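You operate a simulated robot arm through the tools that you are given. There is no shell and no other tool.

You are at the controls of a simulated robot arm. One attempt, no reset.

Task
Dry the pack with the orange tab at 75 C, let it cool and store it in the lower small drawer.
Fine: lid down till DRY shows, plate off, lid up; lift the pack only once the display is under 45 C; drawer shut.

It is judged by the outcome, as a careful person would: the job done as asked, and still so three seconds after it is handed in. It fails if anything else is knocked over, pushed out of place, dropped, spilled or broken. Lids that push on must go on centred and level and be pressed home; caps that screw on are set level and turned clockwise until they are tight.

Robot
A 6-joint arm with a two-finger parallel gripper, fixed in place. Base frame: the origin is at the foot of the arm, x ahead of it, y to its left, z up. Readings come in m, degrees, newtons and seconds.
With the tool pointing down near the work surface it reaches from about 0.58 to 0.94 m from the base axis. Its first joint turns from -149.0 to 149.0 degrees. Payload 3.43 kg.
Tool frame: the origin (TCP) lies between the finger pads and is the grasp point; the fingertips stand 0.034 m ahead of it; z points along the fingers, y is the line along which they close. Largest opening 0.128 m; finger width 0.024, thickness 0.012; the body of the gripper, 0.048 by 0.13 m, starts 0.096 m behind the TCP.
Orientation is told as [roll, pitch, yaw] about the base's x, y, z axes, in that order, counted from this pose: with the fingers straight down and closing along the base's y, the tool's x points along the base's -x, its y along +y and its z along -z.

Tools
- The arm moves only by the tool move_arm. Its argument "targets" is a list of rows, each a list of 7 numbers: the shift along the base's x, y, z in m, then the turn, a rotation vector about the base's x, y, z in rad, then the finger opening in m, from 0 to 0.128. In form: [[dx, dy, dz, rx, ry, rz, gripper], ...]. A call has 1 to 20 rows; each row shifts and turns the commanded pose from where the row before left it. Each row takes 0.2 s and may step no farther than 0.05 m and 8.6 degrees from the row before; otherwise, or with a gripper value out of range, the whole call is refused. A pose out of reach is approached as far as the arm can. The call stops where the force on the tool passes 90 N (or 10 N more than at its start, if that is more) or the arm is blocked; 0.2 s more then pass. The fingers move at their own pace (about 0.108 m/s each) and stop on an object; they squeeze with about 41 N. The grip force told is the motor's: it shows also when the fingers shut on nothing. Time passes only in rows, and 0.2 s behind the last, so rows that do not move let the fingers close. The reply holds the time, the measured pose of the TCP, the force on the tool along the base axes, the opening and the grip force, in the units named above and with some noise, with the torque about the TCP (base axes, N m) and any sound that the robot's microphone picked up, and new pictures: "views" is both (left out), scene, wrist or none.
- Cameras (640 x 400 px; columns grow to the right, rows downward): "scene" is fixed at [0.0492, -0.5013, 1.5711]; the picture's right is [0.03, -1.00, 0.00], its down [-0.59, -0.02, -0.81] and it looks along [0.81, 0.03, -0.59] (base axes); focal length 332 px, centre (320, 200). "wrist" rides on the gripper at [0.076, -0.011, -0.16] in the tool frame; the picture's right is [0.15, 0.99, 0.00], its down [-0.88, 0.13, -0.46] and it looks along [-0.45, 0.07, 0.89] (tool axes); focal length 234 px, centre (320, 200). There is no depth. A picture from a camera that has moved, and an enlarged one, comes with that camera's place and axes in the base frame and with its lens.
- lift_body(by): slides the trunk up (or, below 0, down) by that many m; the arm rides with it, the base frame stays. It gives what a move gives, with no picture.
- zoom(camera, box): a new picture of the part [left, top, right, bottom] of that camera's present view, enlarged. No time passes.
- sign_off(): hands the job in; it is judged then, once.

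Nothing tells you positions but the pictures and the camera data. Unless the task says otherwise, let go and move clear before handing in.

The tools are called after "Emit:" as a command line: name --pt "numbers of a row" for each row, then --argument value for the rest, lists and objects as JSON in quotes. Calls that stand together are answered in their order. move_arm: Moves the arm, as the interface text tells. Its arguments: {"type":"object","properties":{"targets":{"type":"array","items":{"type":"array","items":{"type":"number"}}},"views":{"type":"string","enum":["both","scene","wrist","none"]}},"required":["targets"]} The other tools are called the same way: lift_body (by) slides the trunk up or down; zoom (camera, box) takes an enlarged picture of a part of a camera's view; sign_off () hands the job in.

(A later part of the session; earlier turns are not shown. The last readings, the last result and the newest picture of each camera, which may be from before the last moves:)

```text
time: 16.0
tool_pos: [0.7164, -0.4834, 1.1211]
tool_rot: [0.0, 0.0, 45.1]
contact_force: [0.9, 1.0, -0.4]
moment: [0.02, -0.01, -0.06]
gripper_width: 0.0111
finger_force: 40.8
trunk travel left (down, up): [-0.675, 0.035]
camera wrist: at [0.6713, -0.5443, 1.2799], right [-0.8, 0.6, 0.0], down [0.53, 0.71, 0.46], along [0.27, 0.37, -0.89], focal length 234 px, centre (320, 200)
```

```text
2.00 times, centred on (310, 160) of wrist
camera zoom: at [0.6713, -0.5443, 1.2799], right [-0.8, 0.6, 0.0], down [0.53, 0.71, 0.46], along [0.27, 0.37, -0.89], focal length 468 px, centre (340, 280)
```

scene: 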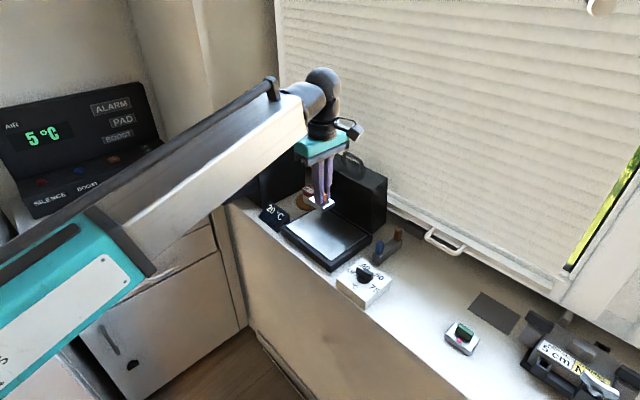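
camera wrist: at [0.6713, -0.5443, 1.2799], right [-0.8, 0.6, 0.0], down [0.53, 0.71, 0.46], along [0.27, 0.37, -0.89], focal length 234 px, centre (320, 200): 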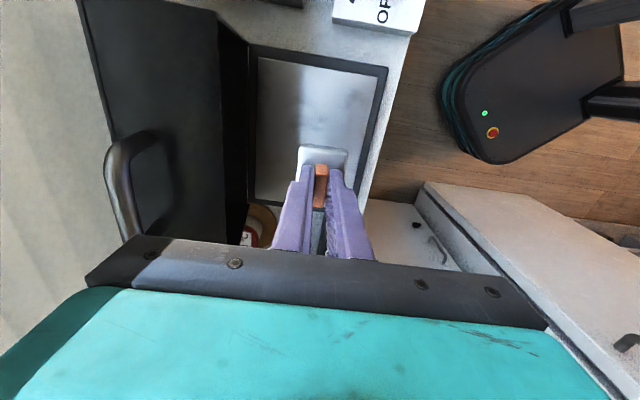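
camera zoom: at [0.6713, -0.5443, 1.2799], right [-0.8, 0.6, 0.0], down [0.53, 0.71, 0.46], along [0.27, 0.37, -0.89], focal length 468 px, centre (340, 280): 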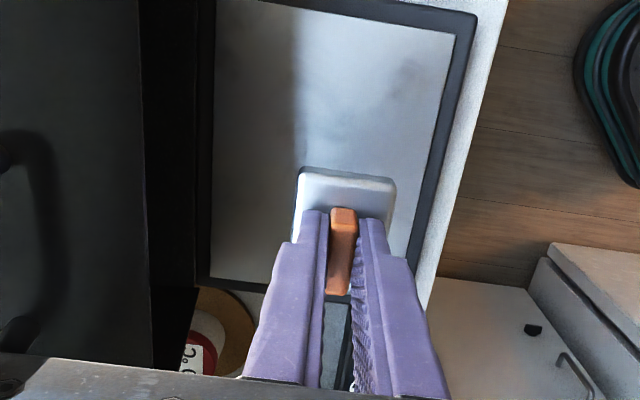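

The plate centre works out at (0.726, -0.493, about 0.978). The lid's front edge stands close behind, so I'll set the pack about 25 mm in front of centre to keep the gripper clear. Coming down now.

Emit:
move_arm --pt "-0.0085 0.0085 -0.01 0 0 0 0" --pt "0 0 -0.02 0 0 0 0" --pt "0 0 -0.02 0 0 0 0" --pt "0 0 -0.018 0 0 0 0" --pt "0 0 -0.012 0 0 0 0" --pt "0 0 -0.004 0 0 0 0" --views "both"

Emit:
zoom --camera "scene" --box '[260, 140, 380, 260]'

Emit:
zoom --camera "wrist" --box '[160, 60, 460, 260]'

```text
time: 17.4
tool_pos: [0.7062, -0.4748, 1.0386]
tool_rot: [0.0, -0.1, 45.0]
contact_force: [-0.2, -0.1, -0.8]
moment: [0.01, 0.01, 0.0]
gripper_width: 0.011
finger_force: 40.9
trunk travel left (down, up): [-0.675, 0.035]
camera wrist: at [0.6617, -0.5364, 1.1973], right [-0.8, 0.6, 0.0], down [0.53, 0.71, 0.46], along [0.27, 0.37, -0.89], focal length 234 px, centre (320, 200)
```

scene: 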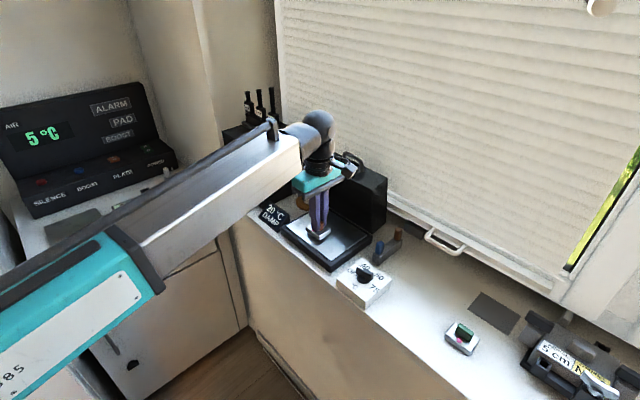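
wrist: 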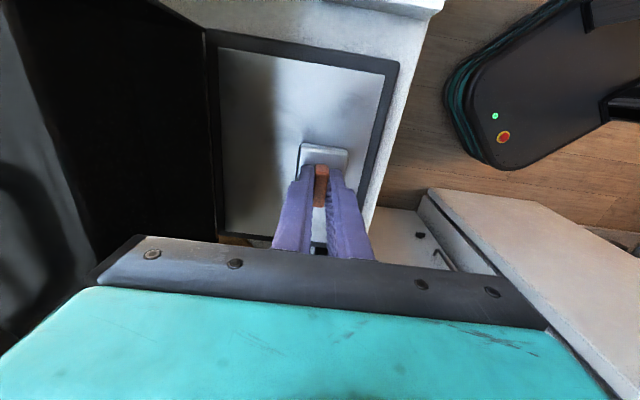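

```text
3.33 times, centred on (320, 200) of scene
camera zoom: at [0.0492, -0.5013, 1.5711], right [0.03, -1.0, 0.0], down [-0.59, -0.02, -0.81], along [0.81, 0.03, -0.59], focal length 1106 px, centre (320, 200)
```

zoom: 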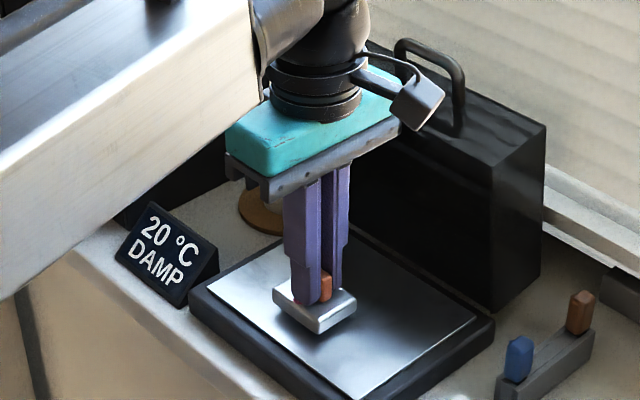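

```text
2.00 times, centred on (310, 160) of wrist
camera zoom: at [0.6617, -0.5364, 1.1973], right [-0.8, 0.6, 0.0], down [0.53, 0.71, 0.46], along [0.27, 0.37, -0.89], focal length 468 px, centre (340, 280)
```

zoom: 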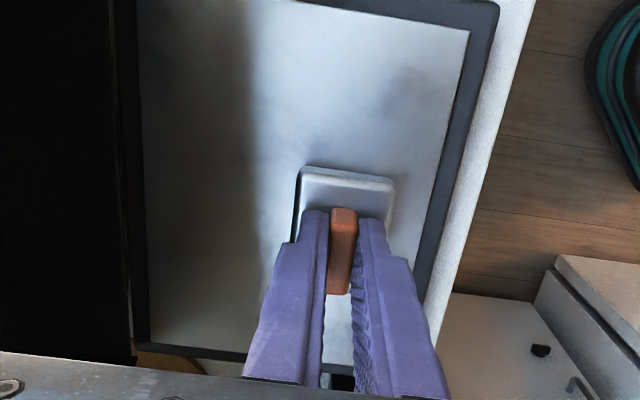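

The display now reads DAMP, so the press senses the pack. Lowering the last few millimetres onto the plate.

Emit:
move_arm --pt "0 0 -0.003 0 0 0 0" --pt "0 0 -0.002 0 0 0 0" --pt "0 0 -0.002 0 0 0 0" --views "none"

Emit:
zoom --camera "scene" --box '[290, 190, 350, 250]'

```text
time: 18.2
tool_pos: [0.7059, -0.4747, 1.0305]
tool_rot: [0.1, 0.0, 45.0]
contact_force: [-0.5, -0.1, -2.0]
moment: [0.0, 0.0, -0.02]
gripper_width: 0.0112
finger_force: 40.6
trunk travel left (down, up): [-0.675, 0.035]
```

```text
6.67 times, centred on (320, 220) of scene
camera zoom: at [0.0492, -0.5013, 1.5711], right [0.03, -1.0, 0.0], down [-0.59, -0.02, -0.81], along [0.81, 0.03, -0.59], focal length 2212 px, centre (320, 67)
```

zoom: 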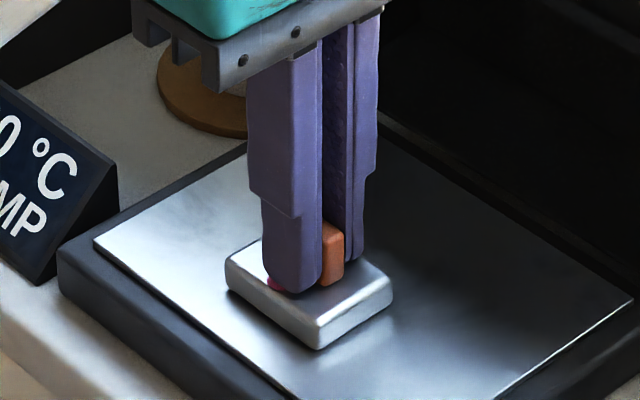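

Emit:
move_arm --pt "0 0 -0.002 0 0 0 0" --pt "0 0 -0.002 0 0 0 0" --views "none"

Emit:
zoom --camera "scene" --box '[290, 190, 350, 250]'

```text
time: 18.8
tool_pos: [0.7063, -0.476, 1.0304]
tool_rot: [-0.3, -0.1, 45.0]
contact_force: [4.2, -2.4, 21.9]
moment: [-0.02, 0.14, 0.04]
gripper_width: 0.0107
finger_force: 40.8
trunk travel left (down, up): [-0.675, 0.035]
```

```text
6.67 times, centred on (320, 220) of scene
camera zoom: at [0.0492, -0.5013, 1.5711], right [0.03, -1.0, 0.0], down [-0.59, -0.02, -0.81], along [0.81, 0.03, -0.59], focal length 2212 px, centre (320, 67)
```

zoom: 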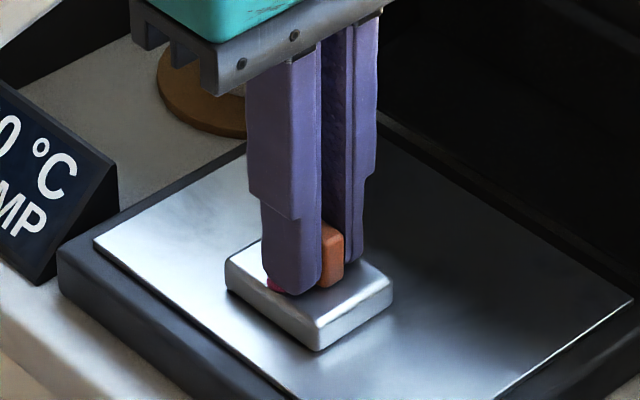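

The pack is resting on the plate (22 N push). I'll ease off, open the fingers a little and rise straight up.

Emit:
move_arm --pt "0 0 0.003 0 0 0 0.005" --pt "0 0 0.0 0 0 0 0.02" --pt "0 0 0 0 0 0 0.036" --pt "0 0 0.0 0 0 0 0.036" --pt "0 0 0.01 0 0 0 0.036" --pt "0 0 0.02 0 0 0 0.036" --pt "0 0 0.03 0 0 0 0.036" --pt "0 0 0.04 0 0 0 0.036" --pt "0 0 0.04 0 0 0 0.036" --views "both"

Emit:
zoom --camera "scene" --box '[260, 140, 400, 270]'

Emit:
zoom --camera "wrist" --box '[60, 0, 400, 240]'

```text
time: 20.8
tool_pos: [0.7052, -0.4738, 1.1682]
tool_rot: [0.0, 0.0, 44.9]
contact_force: [0.4, 0.0, -0.6]
moment: [-0.02, 0.0, -0.03]
gripper_width: 0.0362
finger_force: 0.0
trunk travel left (down, up): [-0.675, 0.035]
camera wrist: at [0.6603, -0.5358, 1.3291], right [-0.8, 0.6, 0.0], down [0.53, 0.71, 0.46], along [0.27, 0.37, -0.89], focal length 234 px, centre (320, 200)
```

scene: 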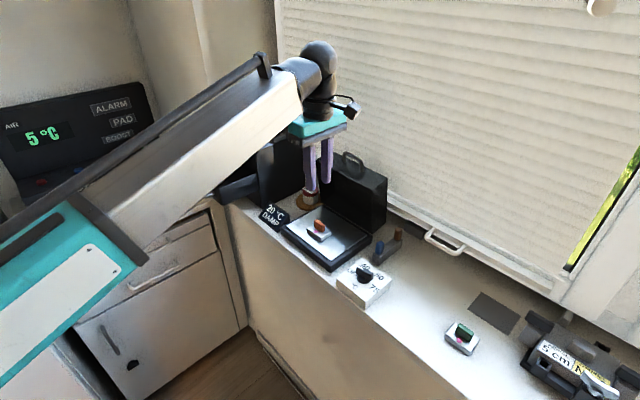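
wrist: 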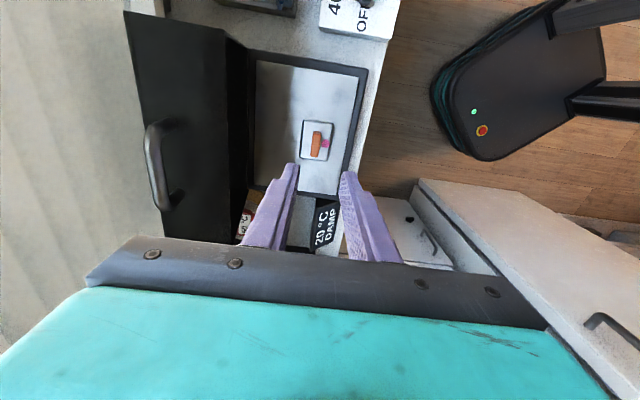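

```text
3.08 times, centred on (330, 205) of scene
camera zoom: at [0.0492, -0.5013, 1.5711], right [0.03, -1.0, 0.0], down [-0.59, -0.02, -0.81], along [0.81, 0.03, -0.59], focal length 1021 px, centre (289, 185)
```

zoom: 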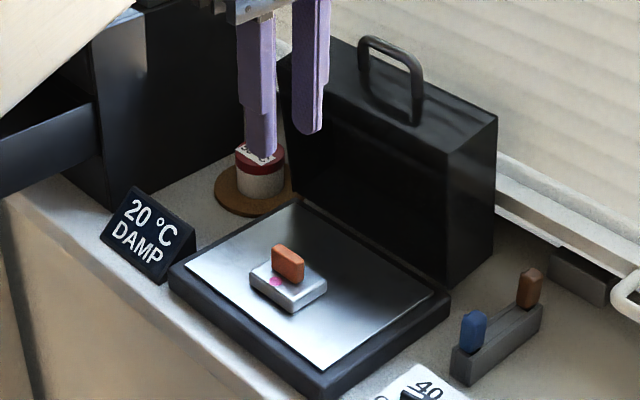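

```text
1.67 times, centred on (230, 120) of wrist
camera zoom: at [0.6603, -0.5358, 1.3291], right [-0.8, 0.6, 0.0], down [0.53, 0.71, 0.46], along [0.27, 0.37, -0.89], focal length 390 px, centre (470, 333)
```

zoom: 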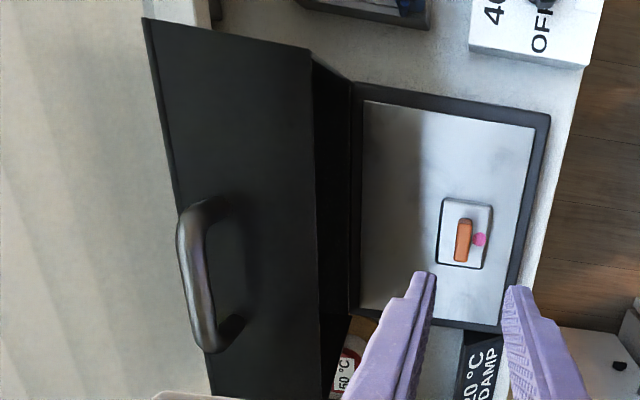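

The pack sits flat on the plate, released and undisturbed. Next is the lid: its handle bar is at about (0.791, -0.559, 1.167) with the hinge near the back edge. I'll rise, tilt the tool about 20° toward the lid, and line up above the handle.

Emit:
move_arm --pt "0 0 0.04 0 0 0 0.036" --pt "0.0 0.0 0.0336 -0.0617 -0.0617 0 0.036" --pt "0.0216 -0.0212 0 -0.0617 -0.0617 0 0.036" --pt "0.0216 -0.0212 0 -0.0617 -0.0617 0 0.036" --pt "0.0214 -0.0212 0 -0.0617 -0.0617 0 0.036" --pt "0 0 0 0 0 0 0.036" --views "both"

Emit:
zoom --camera "scene" --box '[280, 100, 400, 220]'

Emit:
zoom --camera "wrist" --box '[200, 80, 440, 260]'

```text
time: 22.2
tool_pos: [0.7701, -0.538, 1.2427]
tool_rot: [-20.1, 0.0, 44.9]
contact_force: [-0.6, -1.0, -0.5]
moment: [0.02, 0.01, 0.0]
gripper_width: 0.0359
finger_force: 0.0
trunk travel left (down, up): [-0.675, 0.035]
camera wrist: at [0.6856, -0.5605, 1.3964], right [-0.76, 0.55, -0.34], down [0.43, 0.82, 0.38], along [0.49, 0.15, -0.86], focal length 234 px, centre (320, 200)
```

scene: 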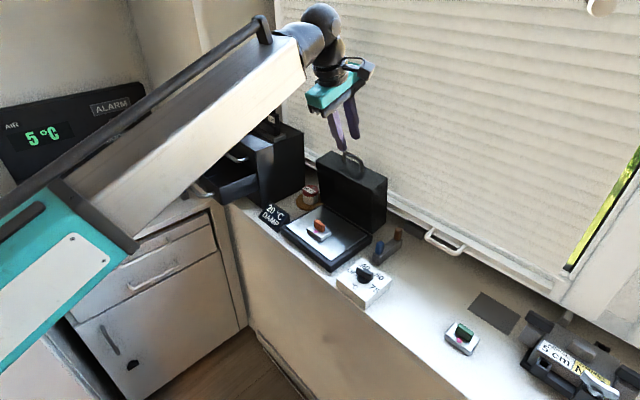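
wrist: 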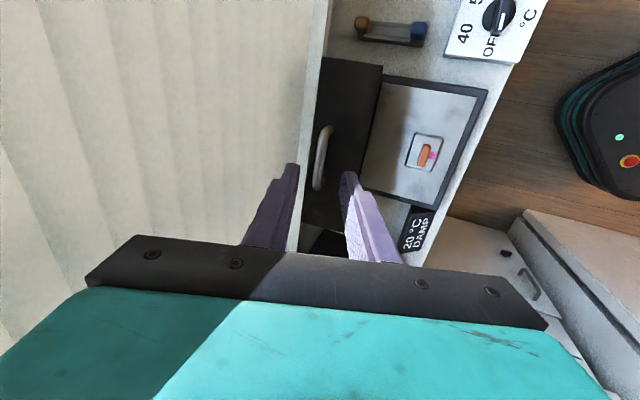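

```text
3.33 times, centred on (340, 160) of scene
camera zoom: at [0.0492, -0.5013, 1.5711], right [0.03, -1.0, 0.0], down [-0.59, -0.02, -0.81], along [0.81, 0.03, -0.59], focal length 1106 px, centre (253, 333)
```

zoom: 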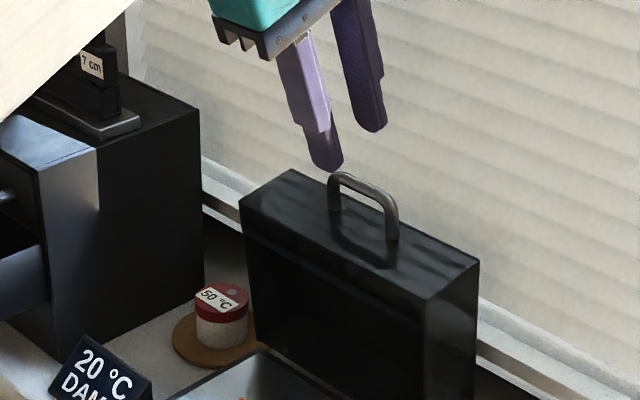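

```text
2.22 times, centred on (320, 170) of wrist
camera zoom: at [0.6856, -0.5605, 1.3964], right [-0.76, 0.55, -0.34], down [0.43, 0.82, 0.38], along [0.49, 0.15, -0.86], focal length 520 px, centre (320, 267)
```

zoom: 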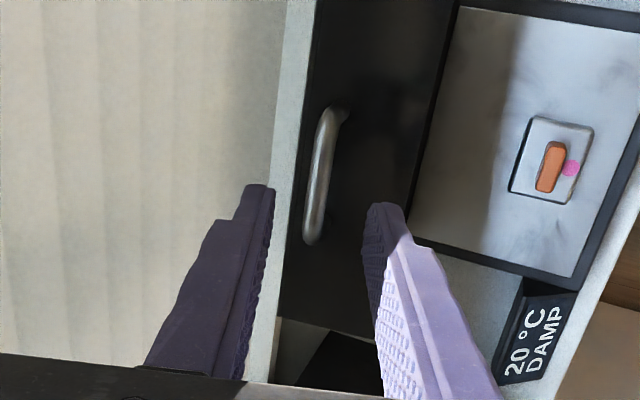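

The handle bar is confirmed at about (0.789, -0.559, 1.167), lined up between the fingers. I'll slide down along the tool axis until the bar is between the pads.

Emit:
move_arm --pt "0.004 -0.004 -0.018 0 0 0 0.036" --pt "0.0045 -0.0045 -0.018 0 0 0 0.036" --pt "0.0045 -0.0045 -0.0185 0 0 0 0.036" --pt "0 0 0 0 0 0 0.036" --views "both"

Emit:
zoom --camera "scene" --box '[300, 110, 400, 210]'

Emit:
zoom --camera "wrist" --box '[230, 100, 410, 240]'

```text
time: 23.2
tool_pos: [0.783, -0.5499, 1.188]
tool_rot: [-20.0, 0.0, 45.0]
contact_force: [0.6, 0.7, 0.5]
moment: [0.0, 0.01, 0.0]
gripper_width: 0.036
finger_force: 0.1
trunk travel left (down, up): [-0.675, 0.035]
camera wrist: at [0.6991, -0.5735, 1.3414], right [-0.76, 0.55, -0.34], down [0.43, 0.82, 0.38], along [0.49, 0.15, -0.86], focal length 234 px, centre (320, 200)
```

scene: 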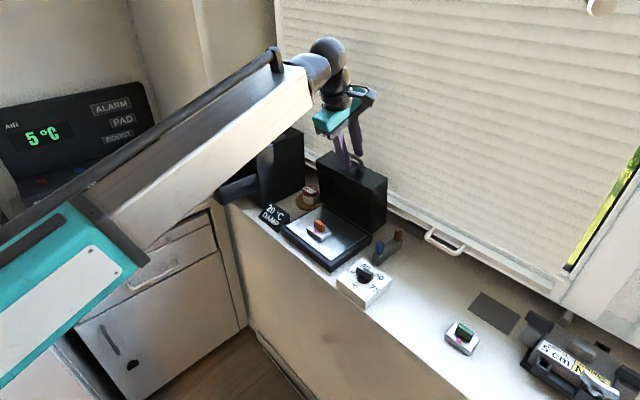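
wrist: 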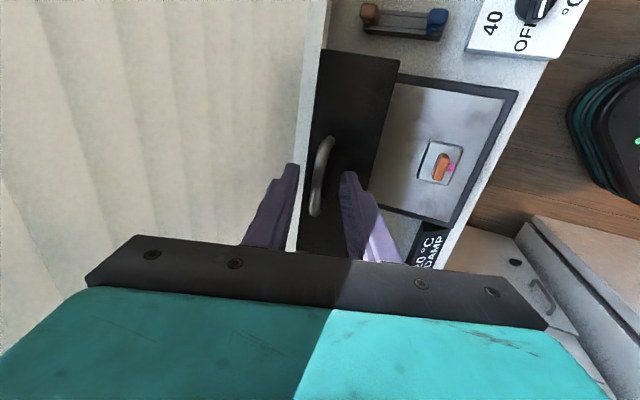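

```text
4.00 times, centred on (350, 160) of scene
camera zoom: at [0.0492, -0.5013, 1.5711], right [0.03, -1.0, 0.0], down [-0.59, -0.02, -0.81], along [0.81, 0.03, -0.59], focal length 1327 px, centre (200, 360)
```

zoom: 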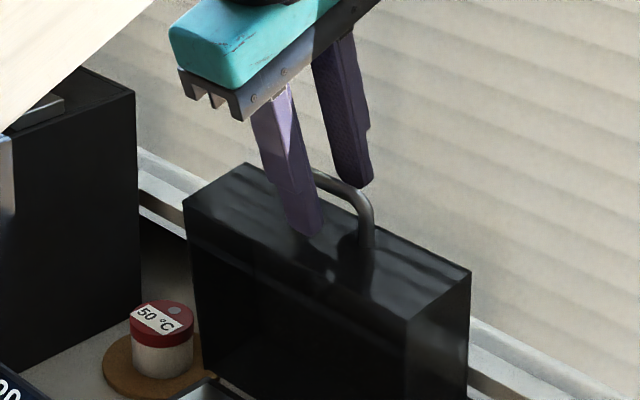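

```text
2.86 times, centred on (320, 170) of wrist
camera zoom: at [0.6991, -0.5735, 1.3414], right [-0.76, 0.55, -0.34], down [0.43, 0.82, 0.38], along [0.49, 0.15, -0.86], focal length 669 px, centre (320, 286)
```

zoom: 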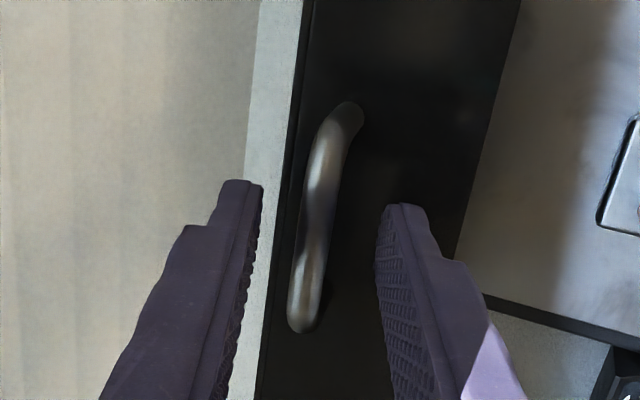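

Checking closely whether the bar is really between the two fingertips.

Emit:
zoom --camera "scene" --box '[330, 140, 370, 180]'

Emit:
zoom --camera "wrist" --box '[280, 110, 380, 220]'

```text
10.00 times, centred on (350, 160) of scene
camera zoom: at [0.0492, -0.5013, 1.5711], right [0.03, -1.0, 0.0], down [-0.59, -0.02, -0.81], along [0.81, 0.03, -0.59], focal length 3318 px, centre (20, 600)
```

zoom: 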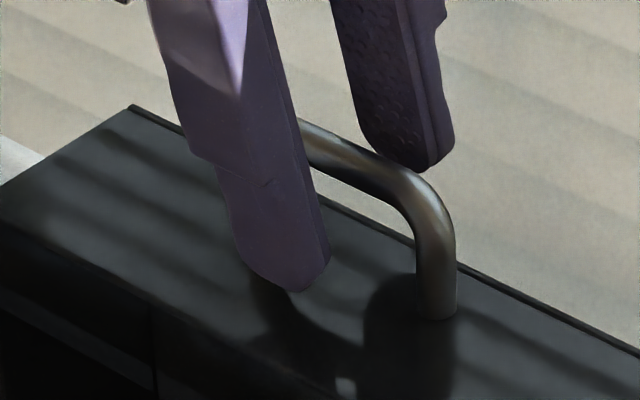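

```text
3.64 times, centred on (330, 165) of wrist
camera zoom: at [0.6991, -0.5735, 1.3414], right [-0.76, 0.55, -0.34], down [0.43, 0.82, 0.38], along [0.49, 0.15, -0.86], focal length 852 px, centre (284, 327)
```

zoom: 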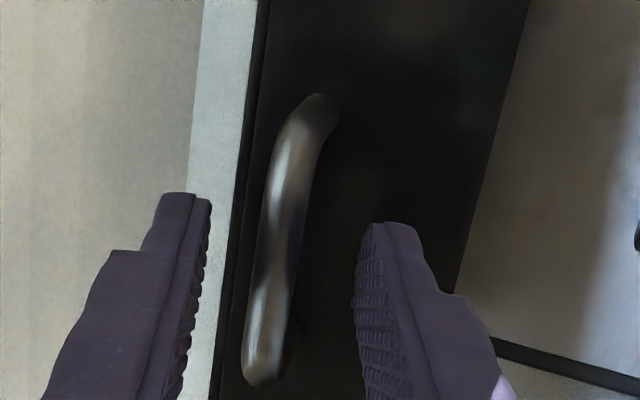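

The tips reach just past the bar. I'll narrow the opening, go 8 mm deeper along the tool axis, and close on the bar.

Emit:
move_arm --pt "0 0 0 0 0 0 0.024" --pt "0.001 -0.001 -0.004 0 0 0 0.024" --pt "0.0009 -0.0009 -0.0035 0 0 0 0.024" --pt "0 0 0 0 0 0 0.01" --pt "0 0 0 0 0 0 0.0" --pt "0 0 0 0 0 0 0.0" --views "wrist"

Emit:
zoom --camera "scene" --box '[320, 130, 380, 190]'

Emit:
zoom --camera "wrist" --box '[270, 110, 370, 220]'

```text
time: 24.6
tool_pos: [0.7846, -0.5534, 1.1805]
tool_rot: [-19.9, 0.1, 45.0]
contact_force: [0.1, 0.0, 1.2]
moment: [0.11, -0.1, -0.21]
gripper_width: 0.0093
finger_force: 43.2
trunk travel left (down, up): [-0.675, 0.035]
camera wrist: at [0.7011, -0.5756, 1.3344], right [-0.76, 0.55, -0.34], down [0.43, 0.82, 0.38], along [0.49, 0.15, -0.86], focal length 234 px, centre (320, 200)
```

wrist: 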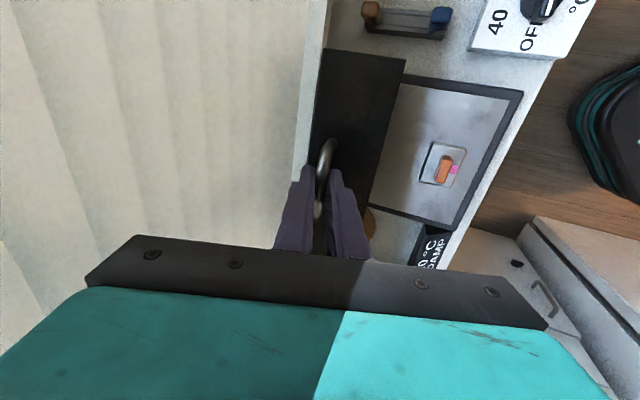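

```text
6.67 times, centred on (350, 160) of scene
camera zoom: at [0.0492, -0.5013, 1.5711], right [0.03, -1.0, 0.0], down [-0.59, -0.02, -0.81], along [0.81, 0.03, -0.59], focal length 2212 px, centre (120, 467)
```

zoom: 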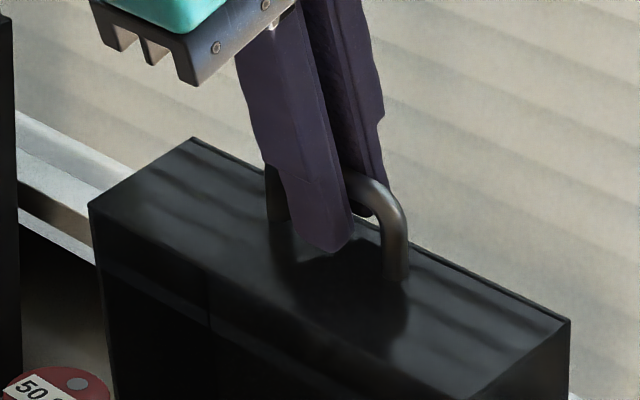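

```text
3.64 times, centred on (320, 165) of wrist
camera zoom: at [0.7011, -0.5756, 1.3344], right [-0.76, 0.55, -0.34], down [0.43, 0.82, 0.38], along [0.49, 0.15, -0.86], focal length 852 px, centre (320, 327)
```

zoom: 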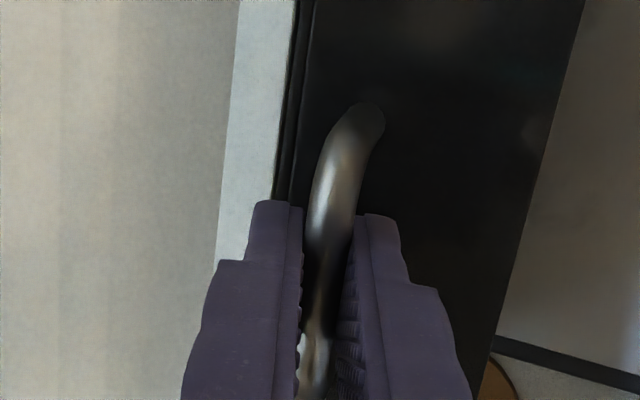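

The bar is gripped (9 mm). I'll draw the lid forward along its hinge arc in small steps, checking the force as I go.

Emit:
move_arm --pt "-0.0125 0.0125 0.0003 -0.01234 -0.01234 0 0" --pt "-0.0125 0.0125 -0.0013 -0.01234 -0.01234 0 0" --views "scene"

Emit:
zoom --camera "scene" --box '[280, 120, 400, 240]'

```text
time: 25.2
tool_pos: [0.7601, -0.5294, 1.1788]
tool_rot: [-21.9, 0.0, 45.0]
contact_force: [-2.1, -0.6, 0.7]
moment: [0.01, 0.05, -0.01]
gripper_width: 0.0094
finger_force: 43.1
trunk travel left (down, up): [-0.675, 0.035]
```

scene: 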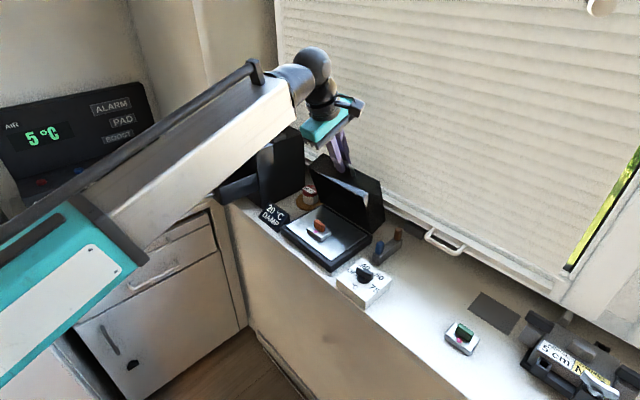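

```text
3.33 times, centred on (340, 180) of scene
camera zoom: at [0.0492, -0.5013, 1.5711], right [0.03, -1.0, 0.0], down [-0.59, -0.02, -0.81], along [0.81, 0.03, -0.59], focal length 1106 px, centre (253, 267)
```

zoom: 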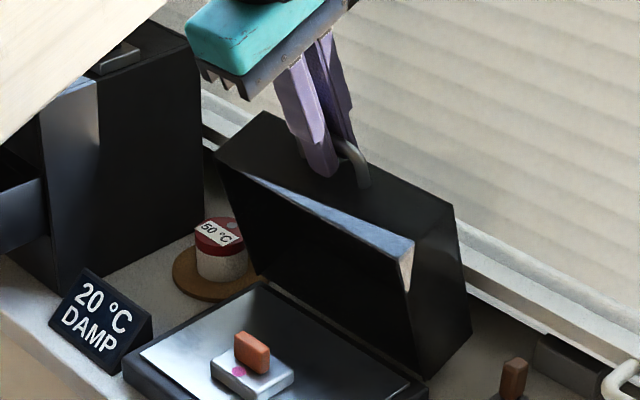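

The lid is moving freely with almost no force. Continuing the arc.

Emit:
move_arm --pt "-0.0124 0.0124 -0.003 -0.01234 -0.01234 0 0" --pt "-0.0121 0.0121 -0.0046 -0.01234 -0.01234 0 0" --pt "-0.0117 0.0117 -0.0063 -0.01234 -0.01234 0 0" --views "scene"

Emit:
zoom --camera "scene" --box '[270, 120, 390, 240]'

```text
time: 26.0
tool_pos: [0.7246, -0.4936, 1.1649]
tool_rot: [-24.9, 0.1, 45.0]
contact_force: [-3.0, -0.6, 0.5]
moment: [-0.07, 0.14, 0.2]
gripper_width: 0.0093
finger_force: 43.8
trunk travel left (down, up): [-0.675, 0.035]
```

scene: 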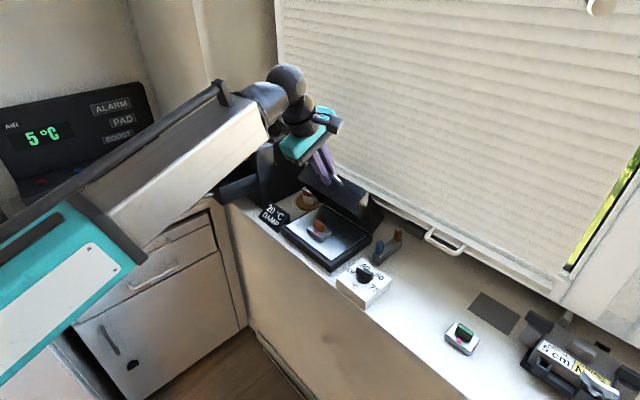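

```text
3.33 times, centred on (330, 180) of scene
camera zoom: at [0.0492, -0.5013, 1.5711], right [0.03, -1.0, 0.0], down [-0.59, -0.02, -0.81], along [0.81, 0.03, -0.59], focal length 1106 px, centre (287, 267)
```

zoom: 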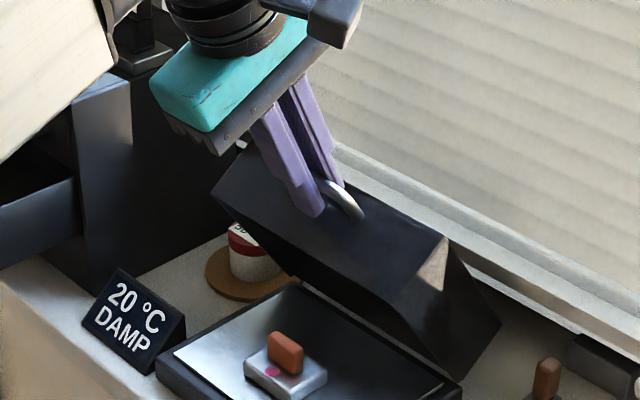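

Emit:
move_arm --pt "-0.0112 0.0112 -0.0078 -0.01234 -0.01234 0 0" --pt "-0.0107 0.0107 -0.0092 -0.01234 -0.01234 0 0" --pt "-0.01 0.01 -0.0107 -0.01234 -0.01234 0 0" --pt "-0.0093 0.0093 -0.0119 -0.01234 -0.01234 0 0" --views "scene"

Emit:
zoom --camera "scene" --box '[260, 130, 380, 250]'

```text
time: 27.0
tool_pos: [0.6836, -0.451, 1.1266]
tool_rot: [-29.2, 0.0, 45.0]
contact_force: [-0.5, 1.1, 0.9]
moment: [-0.35, 0.33, 0.41]
gripper_width: 0.0092
finger_force: 43.2
trunk travel left (down, up): [-0.675, 0.035]
```

scene: 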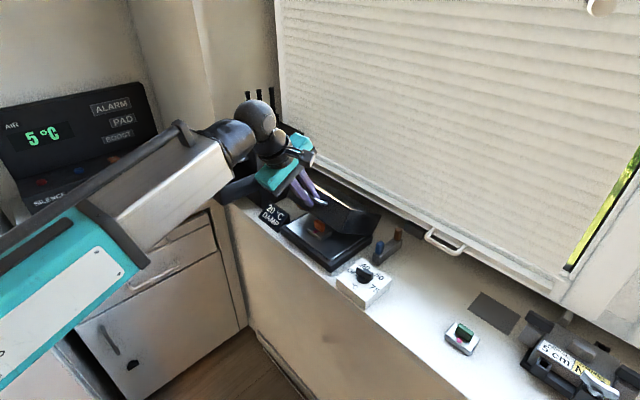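

```text
3.33 times, centred on (320, 190) of scene
camera zoom: at [0.0492, -0.5013, 1.5711], right [0.03, -1.0, 0.0], down [-0.59, -0.02, -0.81], along [0.81, 0.03, -0.59], focal length 1106 px, centre (320, 233)
```

zoom: 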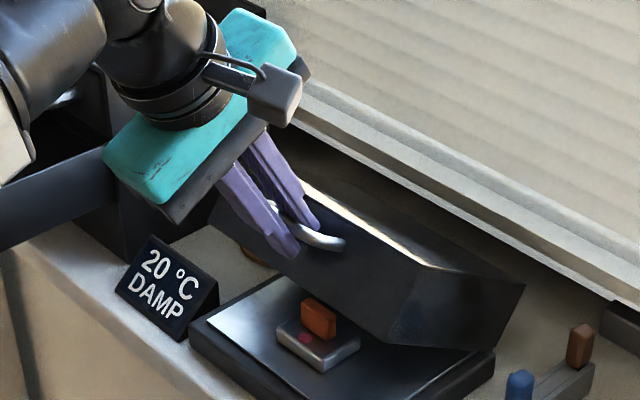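

Emit:
move_arm --pt "-0.0084 0.0084 -0.0132 -0.01234 -0.01234 0 0" --pt "-0.0075 0.0075 -0.0141 -0.01234 -0.01234 0 0" --pt "-0.0065 0.0065 -0.0152 -0.01234 -0.01234 0 0" --views "scene"

Emit:
zoom --camera "scene" --box '[260, 140, 380, 260]'

```text
time: 27.8
tool_pos: [0.6611, -0.428, 1.0836]
tool_rot: [-31.9, 0.0, 45.0]
contact_force: [-1.6, 5.9, 2.7]
moment: [-0.57, 0.65, 0.49]
gripper_width: 0.0094
finger_force: 43.5
trunk travel left (down, up): [-0.675, 0.035]
```

scene: 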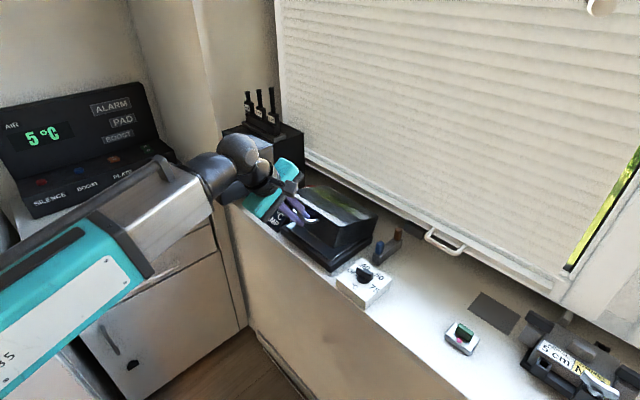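

```text
3.33 times, centred on (320, 200) of scene
camera zoom: at [0.0492, -0.5013, 1.5711], right [0.03, -1.0, 0.0], down [-0.59, -0.02, -0.81], along [0.81, 0.03, -0.59], focal length 1106 px, centre (320, 200)
```

zoom: 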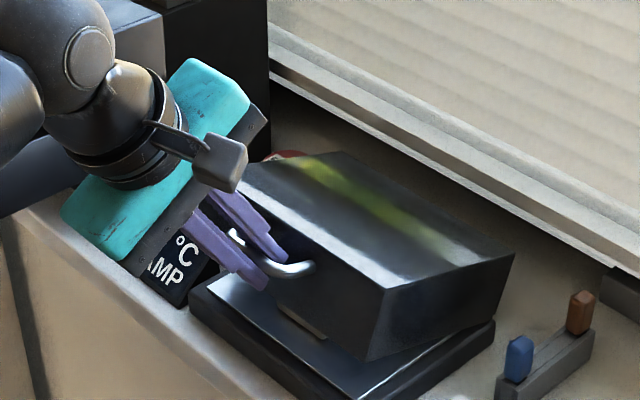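

Emit:
move_arm --pt "-0.0055 0.0055 -0.0159 -0.01234 -0.01234 0 0" --pt "-0.0043 0.0043 -0.0165 -0.01234 -0.01234 0 0" --views "scene"

Emit:
zoom --camera "scene" --box '[260, 160, 380, 280]'

```text
time: 28.4
tool_pos: [0.6513, -0.4195, 1.0517]
tool_rot: [-34.1, 0.0, 45.0]
contact_force: [-6.3, 8.8, 3.7]
moment: [-0.75, 0.82, 0.41]
gripper_width: 0.0094
finger_force: 43.6
trunk travel left (down, up): [-0.675, 0.035]
```

scene: 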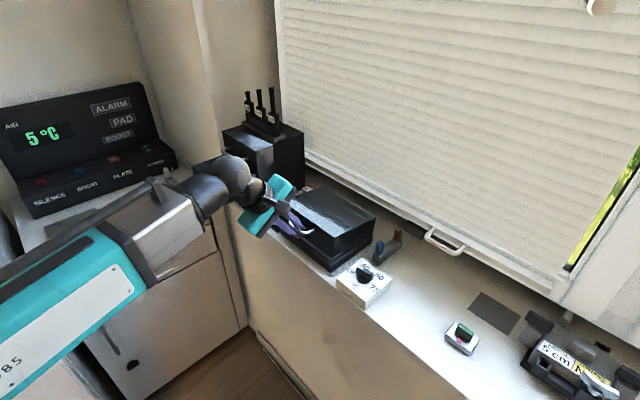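

```text
3.33 times, centred on (320, 220) of scene
camera zoom: at [0.0492, -0.5013, 1.5711], right [0.03, -1.0, 0.0], down [-0.59, -0.02, -0.81], along [0.81, 0.03, -0.59], focal length 1106 px, centre (320, 133)
```

zoom: 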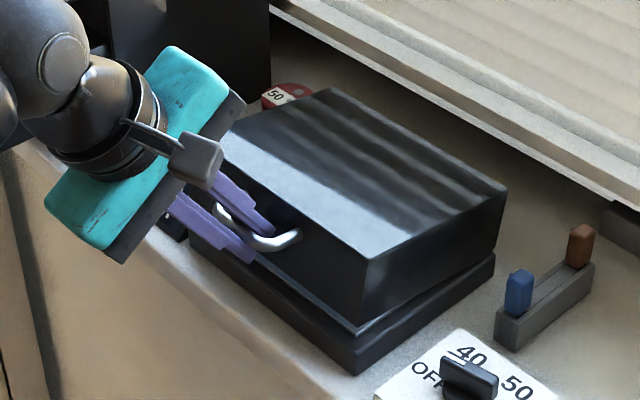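

Nearly shut, with a small gap at the front. Easing it down in small steps.

Emit:
move_arm --pt "-0.002 0.002 -0.007 -0.006 -0.006 0 0" --pt "-0.0015 0.0015 -0.005 -0.006 -0.006 0 0" --views "scene"

Emit:
zoom --camera "scene" --box '[270, 170, 390, 290]'

```text
time: 29.0
tool_pos: [0.6483, -0.4153, 1.0392]
tool_rot: [-35.1, 0.0, 45.1]
contact_force: [-0.7, 4.8, 1.2]
moment: [-0.74, 0.65, 0.52]
gripper_width: 0.0094
finger_force: 43.5
trunk travel left (down, up): [-0.675, 0.035]
```

scene: 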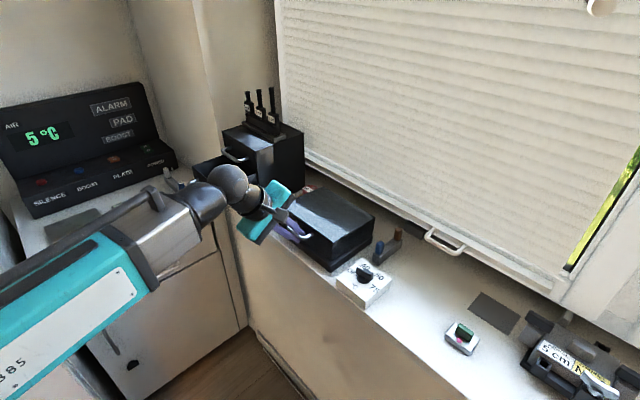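

```text
3.33 times, centred on (330, 230) of scene
camera zoom: at [0.0492, -0.5013, 1.5711], right [0.03, -1.0, 0.0], down [-0.59, -0.02, -0.81], along [0.81, 0.03, -0.59], focal length 1106 px, centre (287, 100)
```

zoom: 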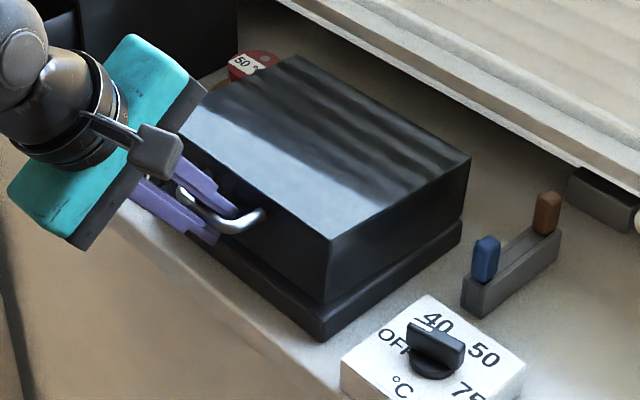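

Emit:
move_arm --pt "-0.0008 0.0008 -0.003 0 0 0 0" --pt "-0.0005 0.0005 -0.002 0 0 0 0" --views "none"

Emit:
zoom --camera "scene" --box '[290, 190, 380, 280]'

```text
time: 29.6
tool_pos: [0.6466, -0.4148, 1.034]
tool_rot: [-35.1, 0.0, 45.0]
contact_force: [2.9, 0.9, -0.2]
moment: [-0.74, 0.57, 0.61]
gripper_width: 0.0094
finger_force: 43.4
trunk travel left (down, up): [-0.675, 0.035]
```

```text
4.44 times, centred on (335, 235) of scene
camera zoom: at [0.0492, -0.5013, 1.5711], right [0.03, -1.0, 0.0], down [-0.59, -0.02, -0.81], along [0.81, 0.03, -0.59], focal length 1475 px, centre (253, 44)
```

zoom: 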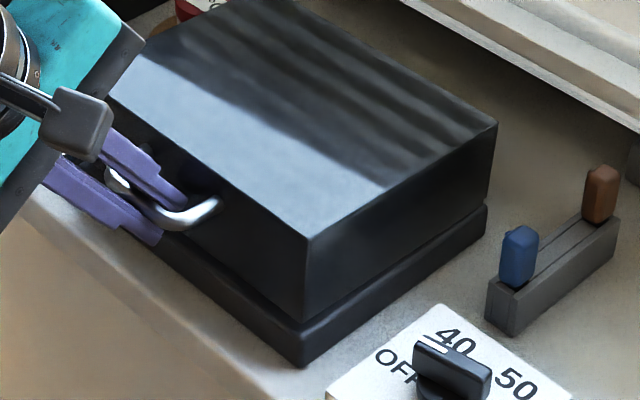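

Emit:
move_arm --pt "-0.0003 0.0003 -0.002 0 0 0 0" --pt "-0.0003 0.0003 -0.002 0 0 0 0" --views "none"

Emit:
zoom --camera "scene" --box '[290, 190, 380, 280]'

```text
time: 30.2
tool_pos: [0.6467, -0.4134, 1.0315]
tool_rot: [-35.1, 0.0, 45.0]
contact_force: [6.0, -0.2, -0.8]
moment: [-0.89, 0.71, 0.51]
gripper_width: 0.0095
finger_force: 43.6
trunk travel left (down, up): [-0.675, 0.035]
```

```text
4.44 times, centred on (335, 235) of scene
camera zoom: at [0.0492, -0.5013, 1.5711], right [0.03, -1.0, 0.0], down [-0.59, -0.02, -0.81], along [0.81, 0.03, -0.59], focal length 1475 px, centre (253, 44)
```

zoom: 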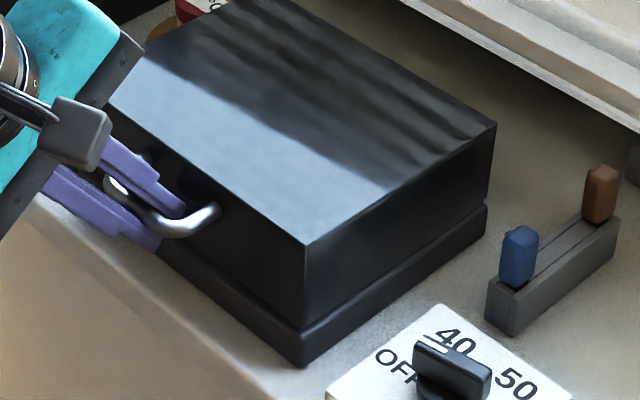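

Emit:
move_arm --pt "0 0 -0.002 0 0 0 0" --pt "0 0 -0.002 0 0 0 0" --views "none"

Emit:
zoom --camera "scene" --box '[290, 190, 380, 280]'

```text
time: 30.8
tool_pos: [0.646, -0.4133, 1.0268]
tool_rot: [-34.9, 0.0, 45.0]
contact_force: [-3.3, 1.2, 0.7]
moment: [-0.5, 0.44, 0.82]
gripper_width: 0.0094
finger_force: 43.7
trunk travel left (down, up): [-0.675, 0.035]
```

```text
4.44 times, centred on (335, 235) of scene
camera zoom: at [0.0492, -0.5013, 1.5711], right [0.03, -1.0, 0.0], down [-0.59, -0.02, -0.81], along [0.81, 0.03, -0.59], focal length 1475 px, centre (253, 44)
```

zoom: 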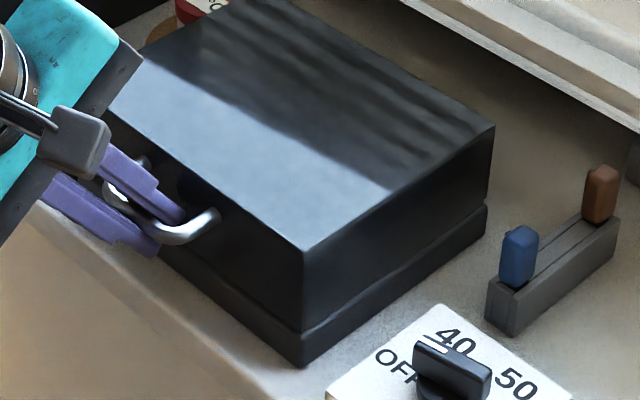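

Emit:
move_arm --pt "0 0 -0.002 0 0 0 0" --pt "0 0 -0.002 0 0 0 0" --views "none"

Emit:
zoom --camera "scene" --box '[290, 190, 380, 280]'

```text
time: 31.4
tool_pos: [0.645, -0.4129, 1.0238]
tool_rot: [-35.4, -0.1, 45.1]
contact_force: [-4.7, 6.4, 14.6]
moment: [-0.95, 0.83, 0.44]
gripper_width: 0.0096
finger_force: 43.2
trunk travel left (down, up): [-0.675, 0.035]
```

```text
4.44 times, centred on (335, 235) of scene
camera zoom: at [0.0492, -0.5013, 1.5711], right [0.03, -1.0, 0.0], down [-0.59, -0.02, -0.81], along [0.81, 0.03, -0.59], focal length 1475 px, centre (253, 44)
```

zoom: 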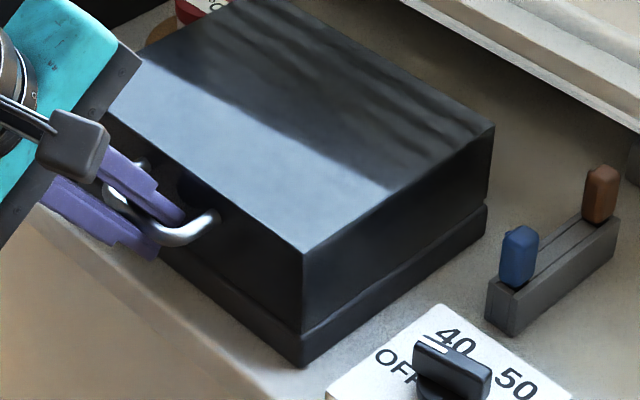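

The lid is fully down (15 N upward reaction). I'll let go with a small opening and back off along the tool axis.

Emit:
move_arm --pt "0 0 0.0015 0 0 0 0.0" --pt "0 0 0 0 0 0 0.014" --pt "0 0 0 0 0 0 0.014" --pt "-0.0049 0.0049 0.0098 0 0 0 0.015" --pt "-0.0049 0.0049 0.0098 0 0 0 0.02" --pt "-0.0081 0.0081 0.0164 0 0 0 0.03" --pt "-0.0081 0.0081 0.0164 0 0 0 0.04" --pt "0 0 0.03 0 0 0 0.04" --views "both"

Emit:
zoom --camera "scene" --box '[240, 140, 390, 290]'

```text
time: 33.2
tool_pos: [0.6184, -0.3875, 1.1076]
tool_rot: [-34.9, 0.0, 45.0]
contact_force: [-0.2, 0.0, -1.1]
moment: [-0.02, -0.02, 0.02]
gripper_width: 0.04
finger_force: 0.1
trunk travel left (down, up): [-0.675, 0.035]
camera wrist: at [0.5076, -0.3813, 1.2447], right [-0.68, 0.47, -0.57], down [0.36, 0.88, 0.3], along [0.64, 0.0, -0.77], focal length 234 px, centre (320, 200)
```

scene: 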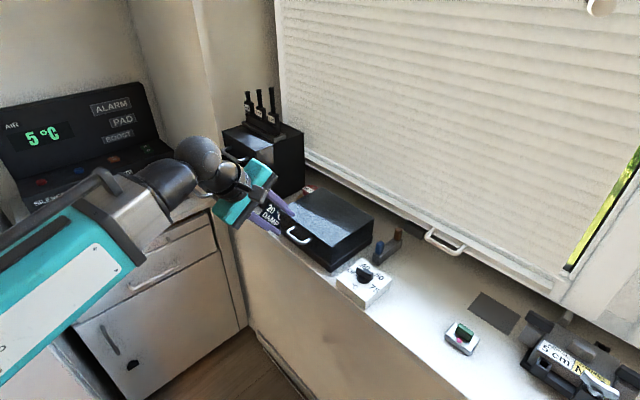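
wrist: 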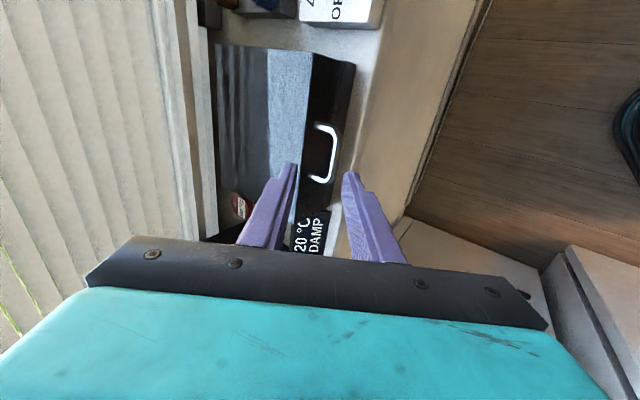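

```text
2.67 times, centred on (315, 215) of scene
camera zoom: at [0.0492, -0.5013, 1.5711], right [0.03, -1.0, 0.0], down [-0.59, -0.02, -0.81], along [0.81, 0.03, -0.59], focal length 885 px, centre (333, 160)
```

zoom: 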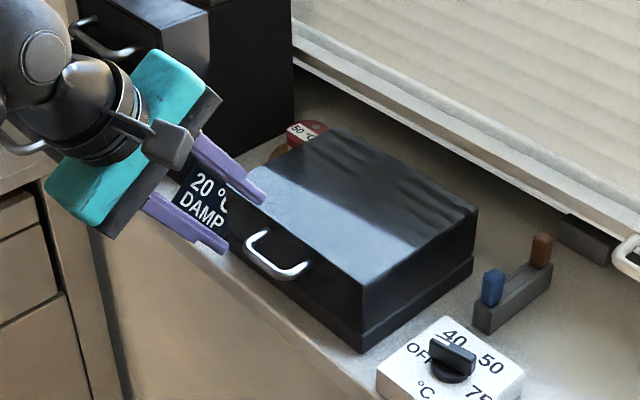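

The lid is closed. Now to the dial: I'll level the tool, turn to the bar's 55° orientation and come above the knob.

Emit:
move_arm --pt "-0.0118 -0.0389 0.0089 0.0863 0.0863 0 0.05" --pt "-0.0118 -0.0389 0.0089 0.0863 0.0863 0 0.05" --pt "-0.0118 -0.0389 0.0089 0.0863 0.0863 0 0.05" --pt "-0.0118 -0.0389 0.0089 0.0863 0.0863 0 0.05" --pt "-0.0118 -0.0389 0.0089 0.0863 0.0863 0 0.05" --pt "0 0 -0.03 0 0 0.0873 0.05" --pt "0 0 -0.04 0 0 0.0873 0.05" --pt "0 0 -0.02 0 0 0 0.05" --pt "0 0 0 0 0 0 0.05" --views "both"

Emit:
zoom --camera "wrist" --box '[220, 90, 420, 240]'

Emit:
zoom --camera "scene" --box '[310, 220, 410, 320]'

```text
time: 35.2
tool_pos: [0.5631, -0.5819, 1.0607]
tool_rot: [-0.1, 0.0, 55.1]
contact_force: [-0.1, -0.4, -0.2]
moment: [-0.03, 0.0, 0.03]
gripper_width: 0.0498
finger_force: 0.3
trunk travel left (down, up): [-0.675, 0.035]
camera wrist: at [0.5283, -0.6507, 1.2203], right [-0.89, 0.45, 0.0], down [0.4, 0.8, 0.46], along [0.21, 0.41, -0.89], focal length 234 px, centre (320, 200)
```

scene: 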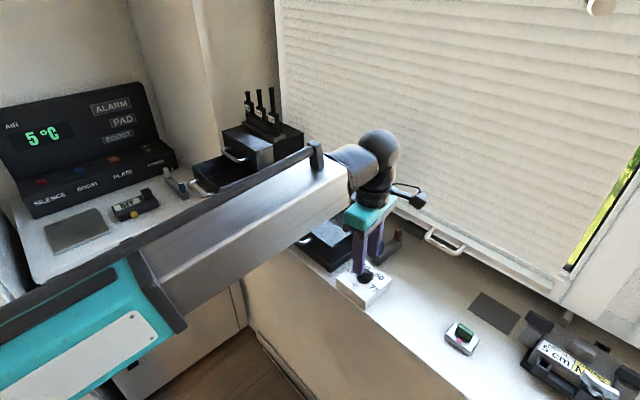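
wrist: 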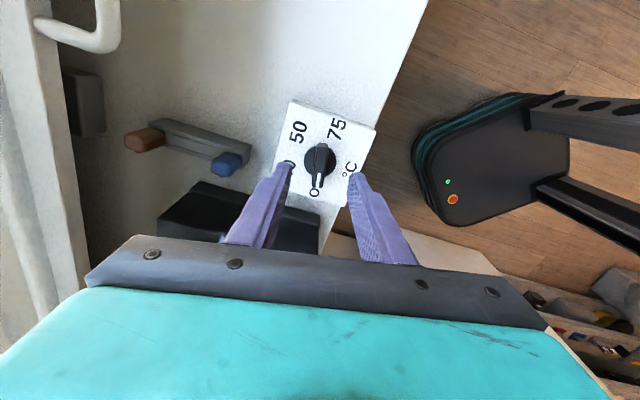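

```text
2.67 times, centred on (320, 165) of wrist
camera zoom: at [0.5283, -0.6507, 1.2203], right [-0.89, 0.45, 0.0], down [0.4, 0.8, 0.46], along [0.21, 0.41, -0.89], focal length 624 px, centre (320, 293)
```

zoom: 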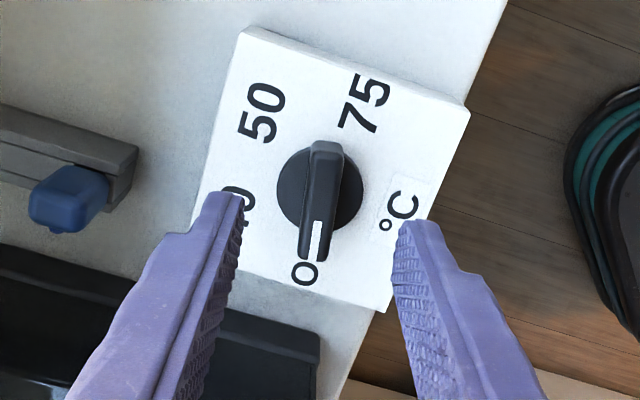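

```text
4.00 times, centred on (360, 270) of scene
camera zoom: at [0.0492, -0.5013, 1.5711], right [0.03, -1.0, 0.0], down [-0.59, -0.02, -0.81], along [0.81, 0.03, -0.59], focal length 1327 px, centre (160, -80)
```

zoom: 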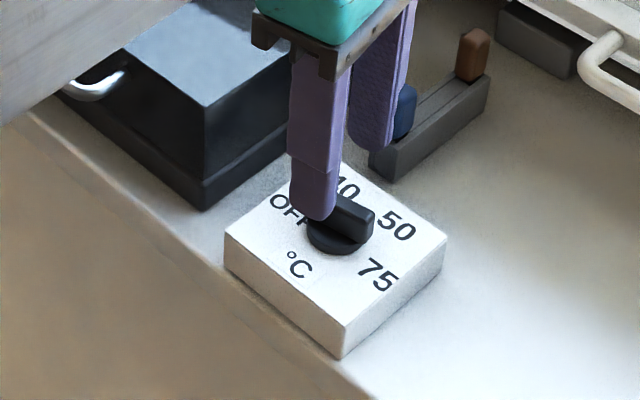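

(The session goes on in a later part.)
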